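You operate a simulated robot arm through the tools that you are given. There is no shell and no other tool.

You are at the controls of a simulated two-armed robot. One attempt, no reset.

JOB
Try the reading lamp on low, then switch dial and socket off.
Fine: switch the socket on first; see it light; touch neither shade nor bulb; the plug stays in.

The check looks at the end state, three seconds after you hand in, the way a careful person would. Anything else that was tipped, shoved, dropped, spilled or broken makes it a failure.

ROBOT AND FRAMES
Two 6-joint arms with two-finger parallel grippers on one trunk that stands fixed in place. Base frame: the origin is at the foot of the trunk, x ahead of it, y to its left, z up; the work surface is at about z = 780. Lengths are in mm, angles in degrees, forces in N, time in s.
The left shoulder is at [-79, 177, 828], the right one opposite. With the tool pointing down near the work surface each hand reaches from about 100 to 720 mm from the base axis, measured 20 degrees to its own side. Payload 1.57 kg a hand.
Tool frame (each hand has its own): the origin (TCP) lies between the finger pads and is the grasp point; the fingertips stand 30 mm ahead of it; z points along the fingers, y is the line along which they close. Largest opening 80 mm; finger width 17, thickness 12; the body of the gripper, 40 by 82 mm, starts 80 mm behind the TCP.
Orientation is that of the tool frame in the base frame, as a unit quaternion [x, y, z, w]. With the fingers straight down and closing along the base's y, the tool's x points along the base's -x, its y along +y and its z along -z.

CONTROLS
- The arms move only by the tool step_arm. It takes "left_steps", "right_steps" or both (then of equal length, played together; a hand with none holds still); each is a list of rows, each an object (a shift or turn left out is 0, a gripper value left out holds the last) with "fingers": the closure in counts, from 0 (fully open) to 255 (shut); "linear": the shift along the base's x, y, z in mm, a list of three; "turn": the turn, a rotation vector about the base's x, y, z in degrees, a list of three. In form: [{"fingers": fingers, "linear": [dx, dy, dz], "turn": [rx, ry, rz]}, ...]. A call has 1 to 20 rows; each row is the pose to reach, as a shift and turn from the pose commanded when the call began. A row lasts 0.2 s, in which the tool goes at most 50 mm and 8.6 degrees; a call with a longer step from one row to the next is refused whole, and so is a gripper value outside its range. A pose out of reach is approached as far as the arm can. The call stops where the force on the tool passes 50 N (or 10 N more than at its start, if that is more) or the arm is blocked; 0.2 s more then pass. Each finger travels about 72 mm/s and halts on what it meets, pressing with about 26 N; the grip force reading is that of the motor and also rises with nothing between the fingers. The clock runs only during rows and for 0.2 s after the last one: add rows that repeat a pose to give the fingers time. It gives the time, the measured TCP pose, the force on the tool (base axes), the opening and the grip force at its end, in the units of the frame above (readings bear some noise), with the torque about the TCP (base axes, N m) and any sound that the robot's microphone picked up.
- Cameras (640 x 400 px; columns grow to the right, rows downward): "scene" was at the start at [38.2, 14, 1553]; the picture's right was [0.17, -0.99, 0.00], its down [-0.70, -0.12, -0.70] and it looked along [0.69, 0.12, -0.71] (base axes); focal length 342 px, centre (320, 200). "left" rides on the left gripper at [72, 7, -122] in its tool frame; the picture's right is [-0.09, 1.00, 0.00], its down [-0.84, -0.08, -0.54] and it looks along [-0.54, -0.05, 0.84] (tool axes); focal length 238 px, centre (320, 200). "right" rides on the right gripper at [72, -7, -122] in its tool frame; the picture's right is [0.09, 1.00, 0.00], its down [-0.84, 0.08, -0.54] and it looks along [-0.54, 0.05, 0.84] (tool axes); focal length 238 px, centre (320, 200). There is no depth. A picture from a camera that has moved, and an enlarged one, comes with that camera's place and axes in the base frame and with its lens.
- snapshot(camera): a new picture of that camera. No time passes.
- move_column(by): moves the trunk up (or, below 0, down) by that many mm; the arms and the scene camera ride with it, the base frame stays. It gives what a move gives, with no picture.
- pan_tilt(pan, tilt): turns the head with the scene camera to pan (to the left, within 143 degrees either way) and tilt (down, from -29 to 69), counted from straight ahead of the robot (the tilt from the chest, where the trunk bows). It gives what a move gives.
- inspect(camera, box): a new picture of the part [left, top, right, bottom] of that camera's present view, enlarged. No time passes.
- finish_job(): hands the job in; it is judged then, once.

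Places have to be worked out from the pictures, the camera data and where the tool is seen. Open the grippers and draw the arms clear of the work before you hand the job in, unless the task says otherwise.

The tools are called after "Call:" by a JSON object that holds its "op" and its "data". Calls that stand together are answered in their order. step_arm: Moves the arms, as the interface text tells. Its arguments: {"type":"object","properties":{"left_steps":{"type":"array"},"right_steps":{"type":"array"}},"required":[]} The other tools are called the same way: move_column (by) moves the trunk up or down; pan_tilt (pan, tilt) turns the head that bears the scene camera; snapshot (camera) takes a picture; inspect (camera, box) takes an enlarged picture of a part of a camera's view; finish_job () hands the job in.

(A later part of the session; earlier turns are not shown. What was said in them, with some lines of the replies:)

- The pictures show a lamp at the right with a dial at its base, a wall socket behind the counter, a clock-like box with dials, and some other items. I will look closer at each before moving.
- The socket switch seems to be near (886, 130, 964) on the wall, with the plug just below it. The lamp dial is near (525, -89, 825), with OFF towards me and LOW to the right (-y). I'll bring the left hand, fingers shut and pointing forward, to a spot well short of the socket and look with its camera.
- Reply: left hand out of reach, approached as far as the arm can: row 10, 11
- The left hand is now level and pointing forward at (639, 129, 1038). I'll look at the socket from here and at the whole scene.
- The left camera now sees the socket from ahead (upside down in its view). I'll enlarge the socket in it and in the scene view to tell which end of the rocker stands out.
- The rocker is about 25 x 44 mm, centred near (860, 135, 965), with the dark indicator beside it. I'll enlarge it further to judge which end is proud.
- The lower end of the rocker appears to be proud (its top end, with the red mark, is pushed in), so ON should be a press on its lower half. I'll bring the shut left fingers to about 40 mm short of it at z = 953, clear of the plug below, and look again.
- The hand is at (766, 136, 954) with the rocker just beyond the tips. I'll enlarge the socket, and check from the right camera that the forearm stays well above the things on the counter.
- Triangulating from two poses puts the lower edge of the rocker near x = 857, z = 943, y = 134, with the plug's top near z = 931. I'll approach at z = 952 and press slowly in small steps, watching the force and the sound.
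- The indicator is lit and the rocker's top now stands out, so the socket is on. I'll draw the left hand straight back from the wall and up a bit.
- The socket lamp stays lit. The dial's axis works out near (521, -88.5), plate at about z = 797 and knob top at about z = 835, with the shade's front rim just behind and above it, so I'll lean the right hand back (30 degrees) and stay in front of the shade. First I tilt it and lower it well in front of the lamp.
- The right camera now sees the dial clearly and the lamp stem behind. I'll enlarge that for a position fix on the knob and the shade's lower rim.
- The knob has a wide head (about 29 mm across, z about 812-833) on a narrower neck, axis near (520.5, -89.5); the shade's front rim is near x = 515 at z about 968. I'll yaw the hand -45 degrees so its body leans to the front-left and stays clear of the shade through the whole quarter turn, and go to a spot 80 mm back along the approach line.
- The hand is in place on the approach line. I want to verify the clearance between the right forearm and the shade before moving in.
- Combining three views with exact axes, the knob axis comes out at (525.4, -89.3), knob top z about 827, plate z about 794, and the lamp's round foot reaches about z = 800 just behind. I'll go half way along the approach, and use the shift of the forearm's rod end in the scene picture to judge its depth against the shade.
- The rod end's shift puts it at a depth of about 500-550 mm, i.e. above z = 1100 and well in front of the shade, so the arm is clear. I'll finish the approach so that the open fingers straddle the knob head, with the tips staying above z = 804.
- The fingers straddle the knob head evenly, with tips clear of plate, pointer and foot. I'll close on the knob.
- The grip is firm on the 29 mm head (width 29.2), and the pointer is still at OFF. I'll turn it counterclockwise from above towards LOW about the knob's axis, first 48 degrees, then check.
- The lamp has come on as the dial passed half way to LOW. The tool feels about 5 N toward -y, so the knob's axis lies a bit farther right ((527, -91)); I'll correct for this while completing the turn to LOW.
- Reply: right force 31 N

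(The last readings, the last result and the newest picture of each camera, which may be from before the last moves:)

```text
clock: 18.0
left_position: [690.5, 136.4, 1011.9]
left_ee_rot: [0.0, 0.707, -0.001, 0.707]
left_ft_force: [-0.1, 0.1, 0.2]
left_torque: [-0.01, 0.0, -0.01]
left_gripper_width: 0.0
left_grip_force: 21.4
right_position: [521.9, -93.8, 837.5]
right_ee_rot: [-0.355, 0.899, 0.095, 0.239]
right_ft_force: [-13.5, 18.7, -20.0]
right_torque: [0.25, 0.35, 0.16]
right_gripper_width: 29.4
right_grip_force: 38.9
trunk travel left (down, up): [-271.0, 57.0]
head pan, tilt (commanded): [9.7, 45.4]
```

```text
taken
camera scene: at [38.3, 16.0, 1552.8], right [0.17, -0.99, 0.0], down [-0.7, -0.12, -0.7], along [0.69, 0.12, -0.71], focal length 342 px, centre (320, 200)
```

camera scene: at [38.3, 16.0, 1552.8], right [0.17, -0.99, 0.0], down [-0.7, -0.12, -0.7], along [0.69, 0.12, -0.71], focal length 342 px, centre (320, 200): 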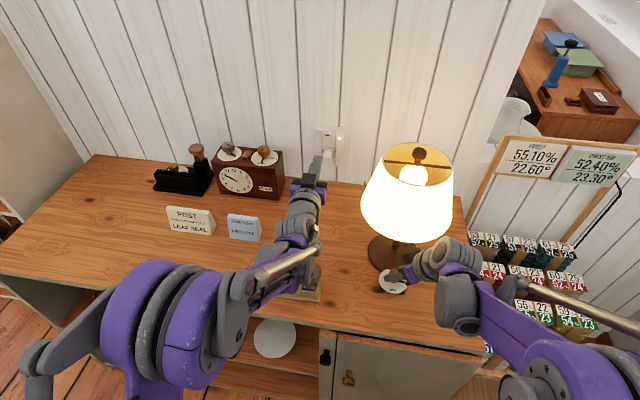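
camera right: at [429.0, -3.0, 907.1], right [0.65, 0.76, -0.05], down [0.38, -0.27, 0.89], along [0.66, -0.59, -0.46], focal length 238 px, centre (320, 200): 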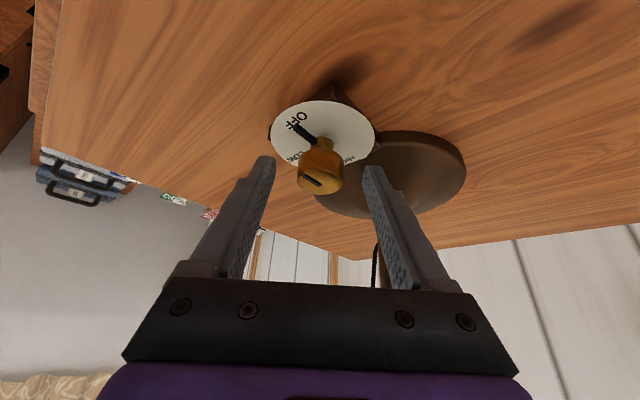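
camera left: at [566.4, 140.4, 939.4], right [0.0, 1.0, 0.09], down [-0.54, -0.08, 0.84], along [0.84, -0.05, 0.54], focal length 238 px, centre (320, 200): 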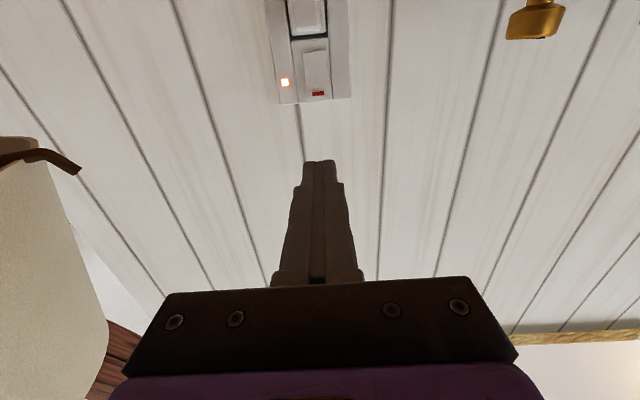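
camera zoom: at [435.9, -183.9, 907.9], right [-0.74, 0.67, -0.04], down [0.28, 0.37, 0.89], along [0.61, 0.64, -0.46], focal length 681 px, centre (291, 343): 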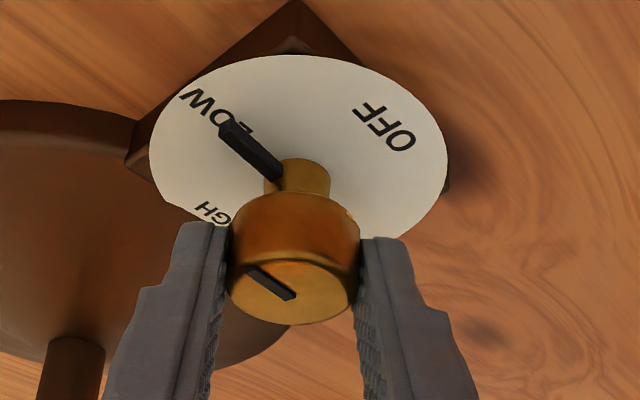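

The pointer is at LOW and the lamp is lit, so the try-out is seen. But my correction overshot: the tool feels about 23 N sideways, so I'll first ease the command toward where the hand actually sits.

Call:
{"op": "step_arm", "data": {"right_steps": [{"fingers": 200, "linear": [-0.5, 1.0, -0.4]}, {"linear": [-1.0, 1.9, -0.8]}, {"linear": [-1.0, 1.9, -0.8]}]}}

Call:
{"op": "inspect", "data": {"camera": "scene", "box": [340, 130, 480, 310]}}

```text
clock: 18.8
left_position: [689.0, 134.9, 1011.5]
left_ee_rot: [0.0, 0.707, 0.0, 0.707]
left_ft_force: [0.5, -0.3, 0.4]
left_torque: [0.01, 0.0, 0.0]
left_gripper_width: 0.0
left_grip_force: 21.5
right_position: [521.7, -94.5, 838.0]
right_ee_rot: [-0.353, 0.899, 0.094, 0.241]
right_ft_force: [-7.2, 7.9, -0.3]
right_torque: [-0.31, 0.85, 0.12]
right_gripper_width: 29.1
right_grip_force: 38.8
trunk travel left (down, up): [-271.0, 57.0]
head pan, tilt (commanded): [9.7, 45.4]
```

```text
2.22 times, centred on (410, 220) of scene
camera zoom: at [37.6, 15.2, 1553.1], right [0.17, -0.99, 0.0], down [-0.7, -0.12, -0.7], along [0.69, 0.12, -0.71], focal length 759 px, centre (120, 156)
```

zoom: 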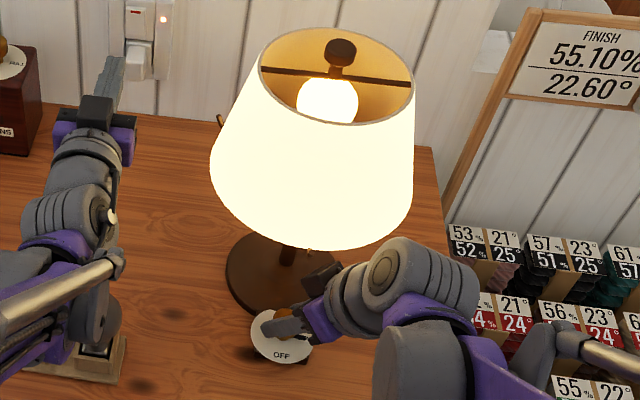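

The load is eased and the lamp is clearly lit on LOW, foot and shade unmoved. Fitting the three low-force poses gives a turning centre of (525, -90.5) with radius 6.3, so I'll turn the dial back -88 degrees along that circle to OFF.

Call:
{"op": "step_arm", "data": {"right_steps": [{"fingers": 200, "linear": [-0.5, 0.6, 0], "turn": [0, 0, 0]}, {"linear": [-0.95, 1.3, 0.2], "turn": [0, 0, -8]}, {"linear": [-1.3, 2.1, 0.3], "turn": [0, 0, -16]}, {"linear": [-1.6, 3.0, 0.3], "turn": [0, 0, -24]}, {"linear": [-1.8, 3.8, 0.3], "turn": [0, 0, -32]}, {"linear": [-1.8, 4.7, 0.3], "turn": [0, 0, -40]}, {"linear": [-1.7, 5.6, 0.3], "turn": [0, 0, -48]}, {"linear": [-1.5, 6.4, 0.2], "turn": [0, 0, -56]}, {"linear": [-1.2, 7.2, 0.1], "turn": [0, 0, -64]}, {"linear": [-0.7, 8.0, 0], "turn": [0, 0, -72]}, {"linear": [-0.2, 8.7, 0], "turn": [0, 0, -80]}, {"linear": [0.4, 9.3, 0], "turn": [0, 0, -88]}, {"linear": [0.4, 9.3, 0], "turn": [0, 0, -88]}]}}

Call:
{"op": "inspect", "data": {"camera": "right", "box": [250, 80, 410, 220]}}

Call:
{"op": "snapshot", "data": {"camera": "scene"}}

```text
clock: 21.6
left_position: [689.6, 131.6, 1010.5]
left_ee_rot: [0.0, 0.707, 0.0, 0.707]
left_ft_force: [0.1, -0.4, 0.1]
left_torque: [0.0, 0.0, -0.01]
left_gripper_width: 0.0
left_grip_force: 21.3
right_position: [522.1, -85.6, 837.4]
right_ee_rot: [0.37, 0.892, -0.099, 0.239]
right_ft_force: [0.3, -3.9, 8.7]
right_torque: [-0.3, -0.12, 0.34]
right_gripper_width: 29.3
right_grip_force: 39.0
trunk travel left (down, up): [-271.0, 57.0]
head pan, tilt (commanded): [9.7, 45.4]
```

```text
2.86 times, centred on (330, 150) of right
camera zoom: at [429.1, -2.6, 907.1], right [0.65, 0.76, -0.05], down [0.38, -0.27, 0.89], along [0.66, -0.59, -0.46], focal length 681 px, centre (291, 343)
```

zoom: 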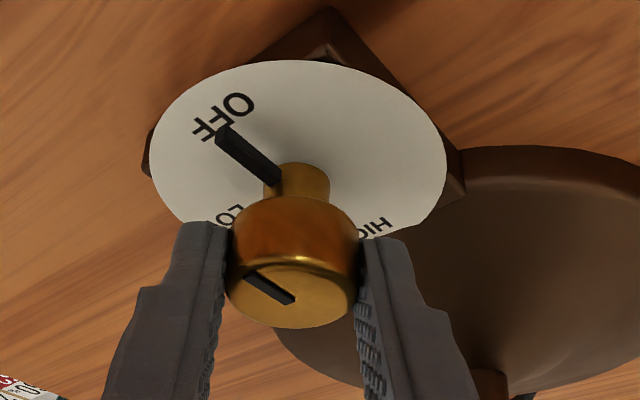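

```text
taken
camera scene: at [37.3, 13.6, 1553.0], right [0.17, -0.99, 0.0], down [-0.7, -0.12, -0.7], along [0.69, 0.12, -0.71], focal length 342 px, centre (320, 200)
```

scene: 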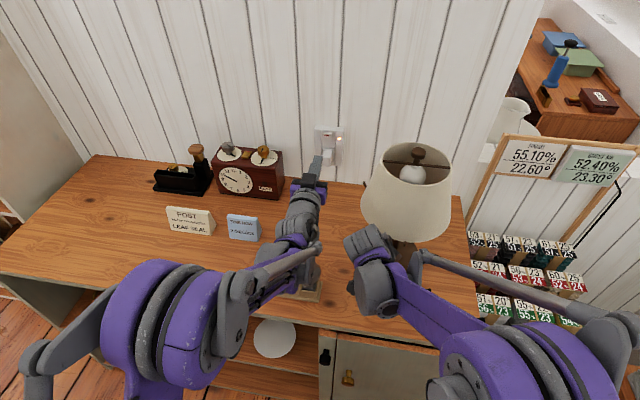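

The lamp is dark and the pointer is back on OFF. I'll open the fingers, then back out along the approach line.

Call:
{"op": "step_arm", "data": {"right_steps": [{"fingers": 130}, {"fingers": 64}, {"fingers": 64}, {"fingers": 64}]}}

Call:
{"op": "inspect", "data": {"camera": "right", "box": [250, 80, 410, 220]}}

```text
clock: 22.6
left_position: [688.1, 133.8, 1011.3]
left_ee_rot: [-0.001, 0.707, 0.0, 0.707]
left_ft_force: [-0.2, 0.6, 0.6]
left_torque: [-0.03, -0.01, 0.0]
left_gripper_width: 0.0
left_grip_force: 21.2
right_position: [521.2, -85.6, 836.4]
right_ee_rot: [0.37, 0.892, -0.1, 0.24]
right_ft_force: [0.0, -0.3, 0.4]
right_torque: [0.0, -0.02, 0.0]
right_gripper_width: 59.8
right_grip_force: 0.0
trunk travel left (down, up): [-271.0, 57.0]
head pan, tilt (commanded): [9.7, 45.4]
```

```text
2.86 times, centred on (330, 150) of right
camera zoom: at [429.7, -2.6, 907.0], right [0.65, 0.76, -0.05], down [0.38, -0.27, 0.89], along [0.66, -0.59, -0.46], focal length 681 px, centre (291, 343)
```

zoom: 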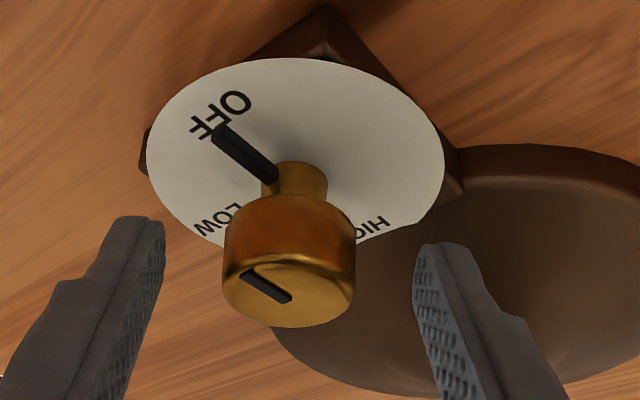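

The fingers are free and the pointer stays on OFF, with the lamp moved less than 1 mm in the view. I'll retreat along the approach line, then back and up away from the lamp.

Call:
{"op": "step_arm", "data": {"right_steps": [{"fingers": 64, "linear": [-4, 4, 10]}, {"linear": [-10, 10, 26]}, {"linear": [-18, 18, 46]}, {"linear": [-28, 25, 68]}, {"linear": [-50, 22, 78], "turn": [0, 0, 8]}, {"linear": [-72, 16, 88], "turn": [0, 0, 16]}, {"linear": [-90, 10, 98], "turn": [0, 0, 24]}, {"linear": [-105, 4, 108], "turn": [0, 0, 32]}, {"linear": [-110, 0, 113], "turn": [0, 0, 40]}, {"linear": [-112, -4, 118], "turn": [0, 0, 45]}, {"linear": [-112, -4, 118], "turn": [0, 0, 45]}]}}

Call:
{"op": "snapshot", "data": {"camera": "scene"}}

Call:
{"op": "inspect", "data": {"camera": "left", "box": [240, 10, 400, 130]}}

```text
clock: 25.0
left_position: [689.9, 133.1, 1011.6]
left_ee_rot: [0.001, 0.707, 0.0, 0.707]
left_ft_force: [-0.1, -0.4, -0.4]
left_torque: [0.01, -0.01, -0.04]
left_gripper_width: 0.0
left_grip_force: 21.5
right_position: [410.5, -89.0, 954.9]
right_ee_rot: [0.0, 0.966, 0.0, 0.259]
right_ft_force: [0.6, 0.2, 0.0]
right_torque: [-0.01, -0.01, 0.01]
right_gripper_width: 59.6
right_grip_force: 0.2
trunk travel left (down, up): [-271.0, 57.0]
head pan, tilt (commanded): [9.7, 45.4]
```

```text
taken
camera scene: at [38.4, 14.1, 1553.0], right [0.17, -0.99, 0.0], down [-0.7, -0.12, -0.7], along [0.69, 0.12, -0.71], focal length 342 px, centre (320, 200)
```

scene: 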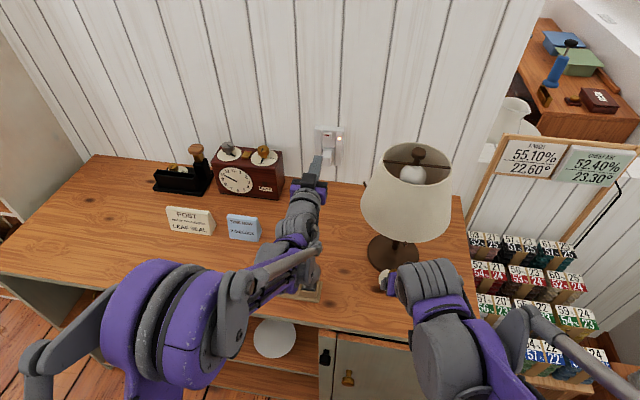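

```text
3.33 times, centred on (320, 70) of left
camera zoom: at [566.7, 140.5, 939.2], right [0.0, 1.0, 0.09], down [-0.54, -0.08, 0.84], along [0.84, -0.05, 0.54], focal length 794 px, centre (320, 633)
```

zoom: 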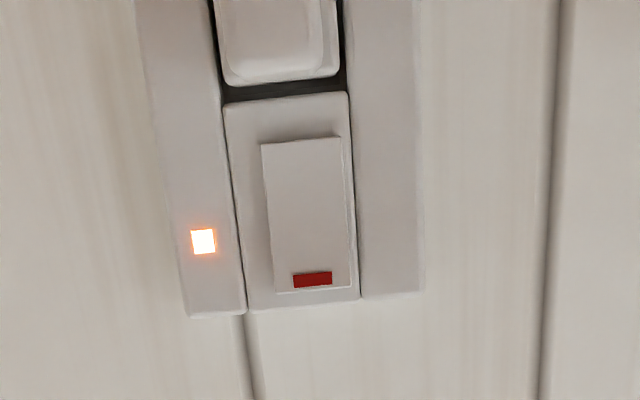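

Right hand is clear, lamp dark, socket still lit with the rocker's upper end now proud. I'll bring the left fingers to z = 979 and press the upper half of the rocker in small steps.

Call:
{"op": "step_arm", "data": {"left_steps": [{"fingers": 255, "linear": [15, 0, -15]}, {"linear": [40, 0, -32]}, {"linear": [70, 0, -32]}, {"linear": [95, 0, -32]}, {"linear": [115, 0, -32]}, {"linear": [126, 0, -32]}, {"linear": [131, 0, -32]}, {"linear": [134, 0, -32]}, {"linear": [137, 0, -32]}, {"linear": [140, 0, -32]}]}}

Call:
{"op": "inspect", "data": {"camera": "scene", "box": [300, 115, 360, 200]}}

Call:
{"op": "inspect", "data": {"camera": "left", "box": [240, 10, 380, 200]}}

```text
clock: 27.2
left_position: [828.0, 133.5, 979.3]
left_ee_rot: [0.0, 0.707, -0.001, 0.707]
left_ft_force: [-0.5, 0.5, 0.7]
left_torque: [0.03, -0.01, 0.01]
left_gripper_width: 0.2
left_grip_force: 21.4
right_position: [410.5, -88.9, 955.0]
right_ee_rot: [0.001, 0.966, 0.0, 0.259]
right_ft_force: [-0.3, 0.1, -0.4]
right_torque: [0.0, -0.03, 0.04]
right_gripper_width: 59.8
right_grip_force: 0.1
trunk travel left (down, up): [-271.0, 57.0]
head pan, tilt (commanded): [9.7, 45.4]
```

```text
4.71 times, centred on (330, 158) of scene
camera zoom: at [38.3, 14.0, 1553.0], right [0.17, -0.99, 0.0], down [-0.7, -0.12, -0.7], along [0.69, 0.12, -0.71], focal length 1608 px, centre (273, 400)
```

zoom: 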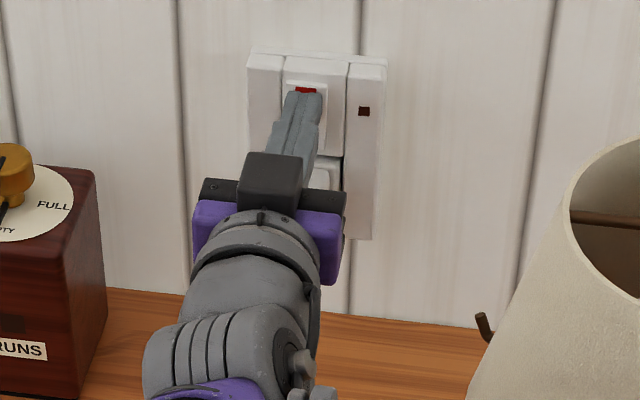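

```text
2.11 times, centred on (310, 105) of left
camera zoom: at [706.5, 140.5, 907.3], right [0.0, 1.0, 0.09], down [-0.54, -0.08, 0.84], along [0.84, -0.05, 0.54], focal length 502 px, centre (341, 400)
```

zoom: 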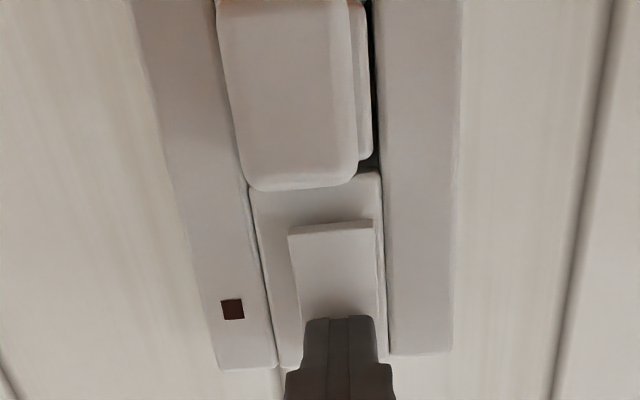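

The indicator has gone dark and the rocker's upper end is pressed in: the socket is off. I'll draw the left hand straight back, then up, and raise the right hand too.

Call:
{"op": "step_arm", "data": {"left_steps": [{"fingers": 255, "linear": [-20, 0, 0]}, {"linear": [-45, 0, 0]}, {"linear": [-70, 0, 5]}, {"linear": [-95, 0, 15]}, {"linear": [-120, 0, 30]}, {"linear": [-145, 0, 45]}, {"linear": [-170, -2, 55]}, {"linear": [-189, -4, 59]}, {"linear": [-189, -4, 59]}], "right_steps": [{"fingers": 64, "linear": [-5, -4, 20]}, {"linear": [-8, -10, 45]}, {"linear": [-10, -16, 70]}, {"linear": [-10, -22, 95]}, {"linear": [-10, -28, 120]}, {"linear": [-10, -34, 145]}, {"linear": [-10, -42, 170]}, {"linear": [-10, -50, 195]}, {"linear": [-10, -50, 195]}]}}

Call:
{"op": "snapshot", "data": {"camera": "scene"}}

Call:
{"op": "inspect", "data": {"camera": "scene", "box": [300, 115, 360, 200]}}

```text
clock: 29.2
left_position: [640.3, 129.3, 1038.3]
left_ee_rot: [0.001, 0.707, -0.001, 0.707]
left_ft_force: [-0.4, 0.0, -0.5]
left_torque: [0.03, -0.01, 0.0]
left_gripper_width: 0.0
left_grip_force: 21.0
right_position: [399.3, -139.3, 1150.3]
right_ee_rot: [0.001, 0.966, 0.0, 0.26]
right_ft_force: [0.5, 0.3, 0.2]
right_torque: [-0.03, 0.0, 0.02]
right_gripper_width: 59.8
right_grip_force: 0.2
trunk travel left (down, up): [-271.0, 57.0]
head pan, tilt (commanded): [9.7, 45.4]
```

```text
taken
camera scene: at [38.6, 14.0, 1553.0], right [0.17, -0.99, 0.0], down [-0.7, -0.12, -0.7], along [0.69, 0.12, -0.71], focal length 342 px, centre (320, 200)
```

scene: 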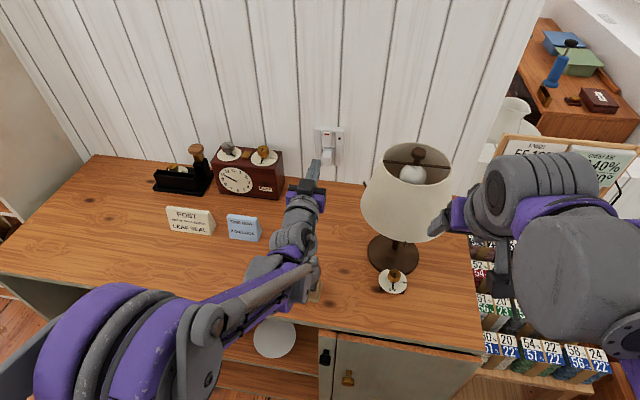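

```text
4.71 times, centred on (330, 158) of scene
camera zoom: at [38.6, 14.0, 1553.0], right [0.17, -0.99, 0.0], down [-0.7, -0.12, -0.7], along [0.69, 0.12, -0.71], focal length 1608 px, centre (273, 400)
```

zoom: 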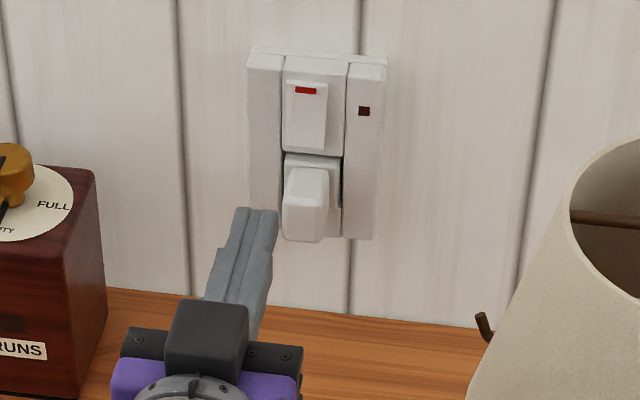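

Everything looks as it should: socket dark, plug in, lamp dark with its dial at OFF. I'll return both hands to their clear starting poses and open the grippers.

Call:
{"op": "step_arm", "data": {"left_steps": [{"fingers": 255, "linear": [-5, 0, 10], "turn": [0, 2, 0]}, {"linear": [-15, 10, 24], "turn": [0, 10, 0]}, {"linear": [-25, 20, 38], "turn": [0, 18, 0]}, {"linear": [-35, 32, 52], "turn": [0, 26, 0]}, {"linear": [-45, 44, 66], "turn": [0, 34, 0]}, {"linear": [-55, 56, 80], "turn": [0, 42, 0]}, {"linear": [-65, 68, 92], "turn": [0, 50, 0]}, {"linear": [-75, 80, 104], "turn": [0, 58, 0]}, {"linear": [-85, 92, 116], "turn": [0, 66, 0]}, {"linear": [-95, 104, 128], "turn": [0, 74, 0]}, {"linear": [-105, 116, 140], "turn": [0, 82, 0]}, {"fingers": 100, "linear": [-115, 126, 150], "turn": [0, 90, 0]}, {"fingers": 0, "linear": [-115, 126, 150], "turn": [0, 90, 0]}, {"fingers": 0, "linear": [-115, 126, 150], "turn": [0, 90, 0]}, {"fingers": 0, "linear": [-115, 126, 150], "turn": [0, 90, 0]}], "right_steps": [{"fingers": 64, "linear": [0, 0, 15], "turn": [0, 0, 0]}, {"linear": [0, -2, 30], "turn": [0, 6, 0]}, {"linear": [3, -4, 44], "turn": [0, 12, 0]}, {"linear": [6, -6, 44], "turn": [0, 18, 0]}, {"linear": [10, -8, 44], "turn": [0, 24, 0]}, {"linear": [16, -9, 44], "turn": [0, 30, 0]}, {"linear": [16, -9, 44], "turn": [0, 30, 0]}, {"fingers": 0, "linear": [16, -9, 44], "turn": [0, 30, 0]}, {"fingers": 0, "linear": [16, -9, 44], "turn": [0, 30, 0]}, {"fingers": 0, "linear": [16, -9, 44], "turn": [0, 30, 0]}, {"fingers": 0, "linear": [16, -9, 44], "turn": [0, 30, 0]}, {"fingers": 0, "linear": [16, -9, 44], "turn": [0, 30, 0]}, {"fingers": 0, "linear": [16, -9, 44], "turn": [0, 30, 0]}, {"fingers": 0, "linear": [16, -9, 44], "turn": [0, 30, 0]}, {"fingers": 0, "linear": [16, -9, 44], "turn": [0, 30, 0]}]}}

Call:
{"op": "snapshot", "data": {"camera": "scene"}}

Call:
{"op": "inspect", "data": {"camera": "right", "box": [300, 110, 400, 180]}}

Call:
{"op": "inspect", "data": {"camera": "scene", "box": [290, 110, 370, 180]}}

Call:
{"op": "inspect", "data": {"camera": "scene", "box": [340, 240, 440, 302]}}

```text
clock: 32.4
left_position: [524.1, 256.1, 1188.0]
left_ee_rot: [0.0, 1.0, 0.0, 0.0]
left_ft_force: [-0.1, -0.4, 0.6]
left_torque: [0.02, 0.01, 0.02]
left_gripper_width: 79.8
left_grip_force: 0.1
left hand out of reach, approached as far as the arm can: row 2, 3
right_position: [415.0, -149.5, 1194.2]
right_ee_rot: [-0.001, 1.0, 0.0, 0.0]
right_ft_force: [0.2, 0.3, 1.1]
right_torque: [0.0, -0.01, -0.02]
right_gripper_width: 80.1
right_grip_force: 0.2
trunk travel left (down, up): [-271.0, 57.0]
head pan, tilt (commanded): [9.7, 45.4]
```

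```text
taken
camera scene: at [38.0, 13.9, 1553.0], right [0.17, -0.99, 0.0], down [-0.7, -0.12, -0.7], along [0.69, 0.12, -0.71], focal length 342 px, centre (320, 200)
```

scene: 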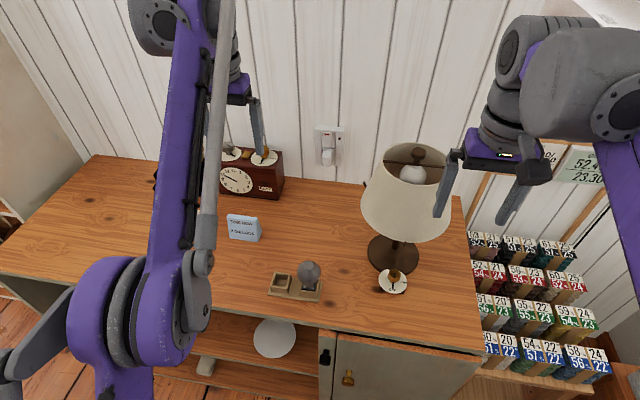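

```text
5.71 times, centred on (350, 145) of right
camera zoom: at [343.1, -155.6, 1316.4], right [-0.09, 1.0, 0.0], down [0.84, 0.08, 0.54], along [0.54, 0.05, -0.84], focal length 1362 px, centre (149, 514)
```

zoom: 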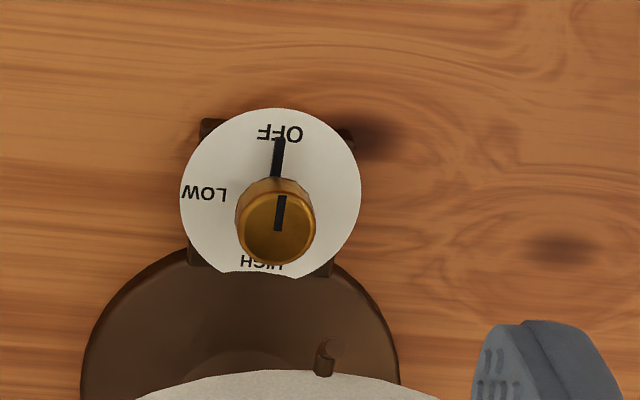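

```text
5.71 times, centred on (330, 145) of scene
camera zoom: at [38.0, 13.9, 1553.0], right [0.17, -0.99, 0.0], down [-0.7, -0.12, -0.7], along [0.69, 0.12, -0.71], focal length 1952 px, centre (263, 514)
```

zoom: 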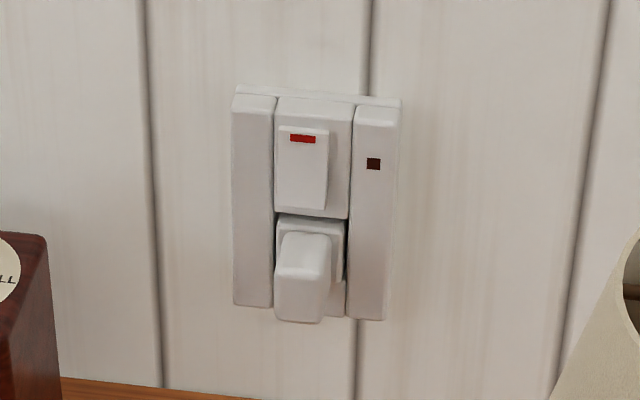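

```text
6.40 times, centred on (390, 271) of scene
camera zoom: at [38.0, 13.9, 1553.0], right [0.17, -0.99, 0.0], down [-0.7, -0.12, -0.7], along [0.69, 0.12, -0.71], focal length 2187 px, centre (-128, -254)
```

zoom: 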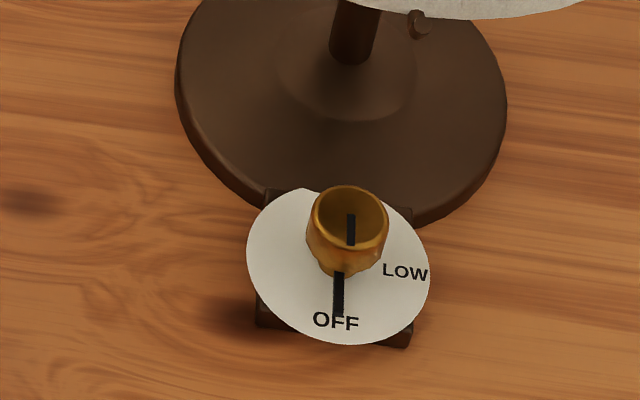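

The closing pictures match the opening ones: dial at OFF, rocker off with its indicator dark, plug in, lamp in place, both grippers open and clear. The lamp was seen lit on LOW, so I hand the job in.

Call:
{"op": "finish_job", "data": {}}

```text
The job is handed in.
```

The reading lamp works on low. I saw it light, and both the dial and the socket are now off.

- **Socket on:** I pressed the lower half of the socket switch first, and its indicator lit.
- **Lamp on low:** I turned the dial from OFF to LOW and the lamp came on. While turning, I briefly pulled the knob about 23 N sideways, then eased off. The closing pictures show the lamp where it started.
- **Dial off:** I turned the dial back to OFF and the lamp went dark.
- **Socket off:** I pressed the upper half of the switch and the indicator went out.

The plug is still in, and neither hand touched the shade or the bulb. Nothing in the closing pictures looks moved. Both grippers are open and back at their starting places.
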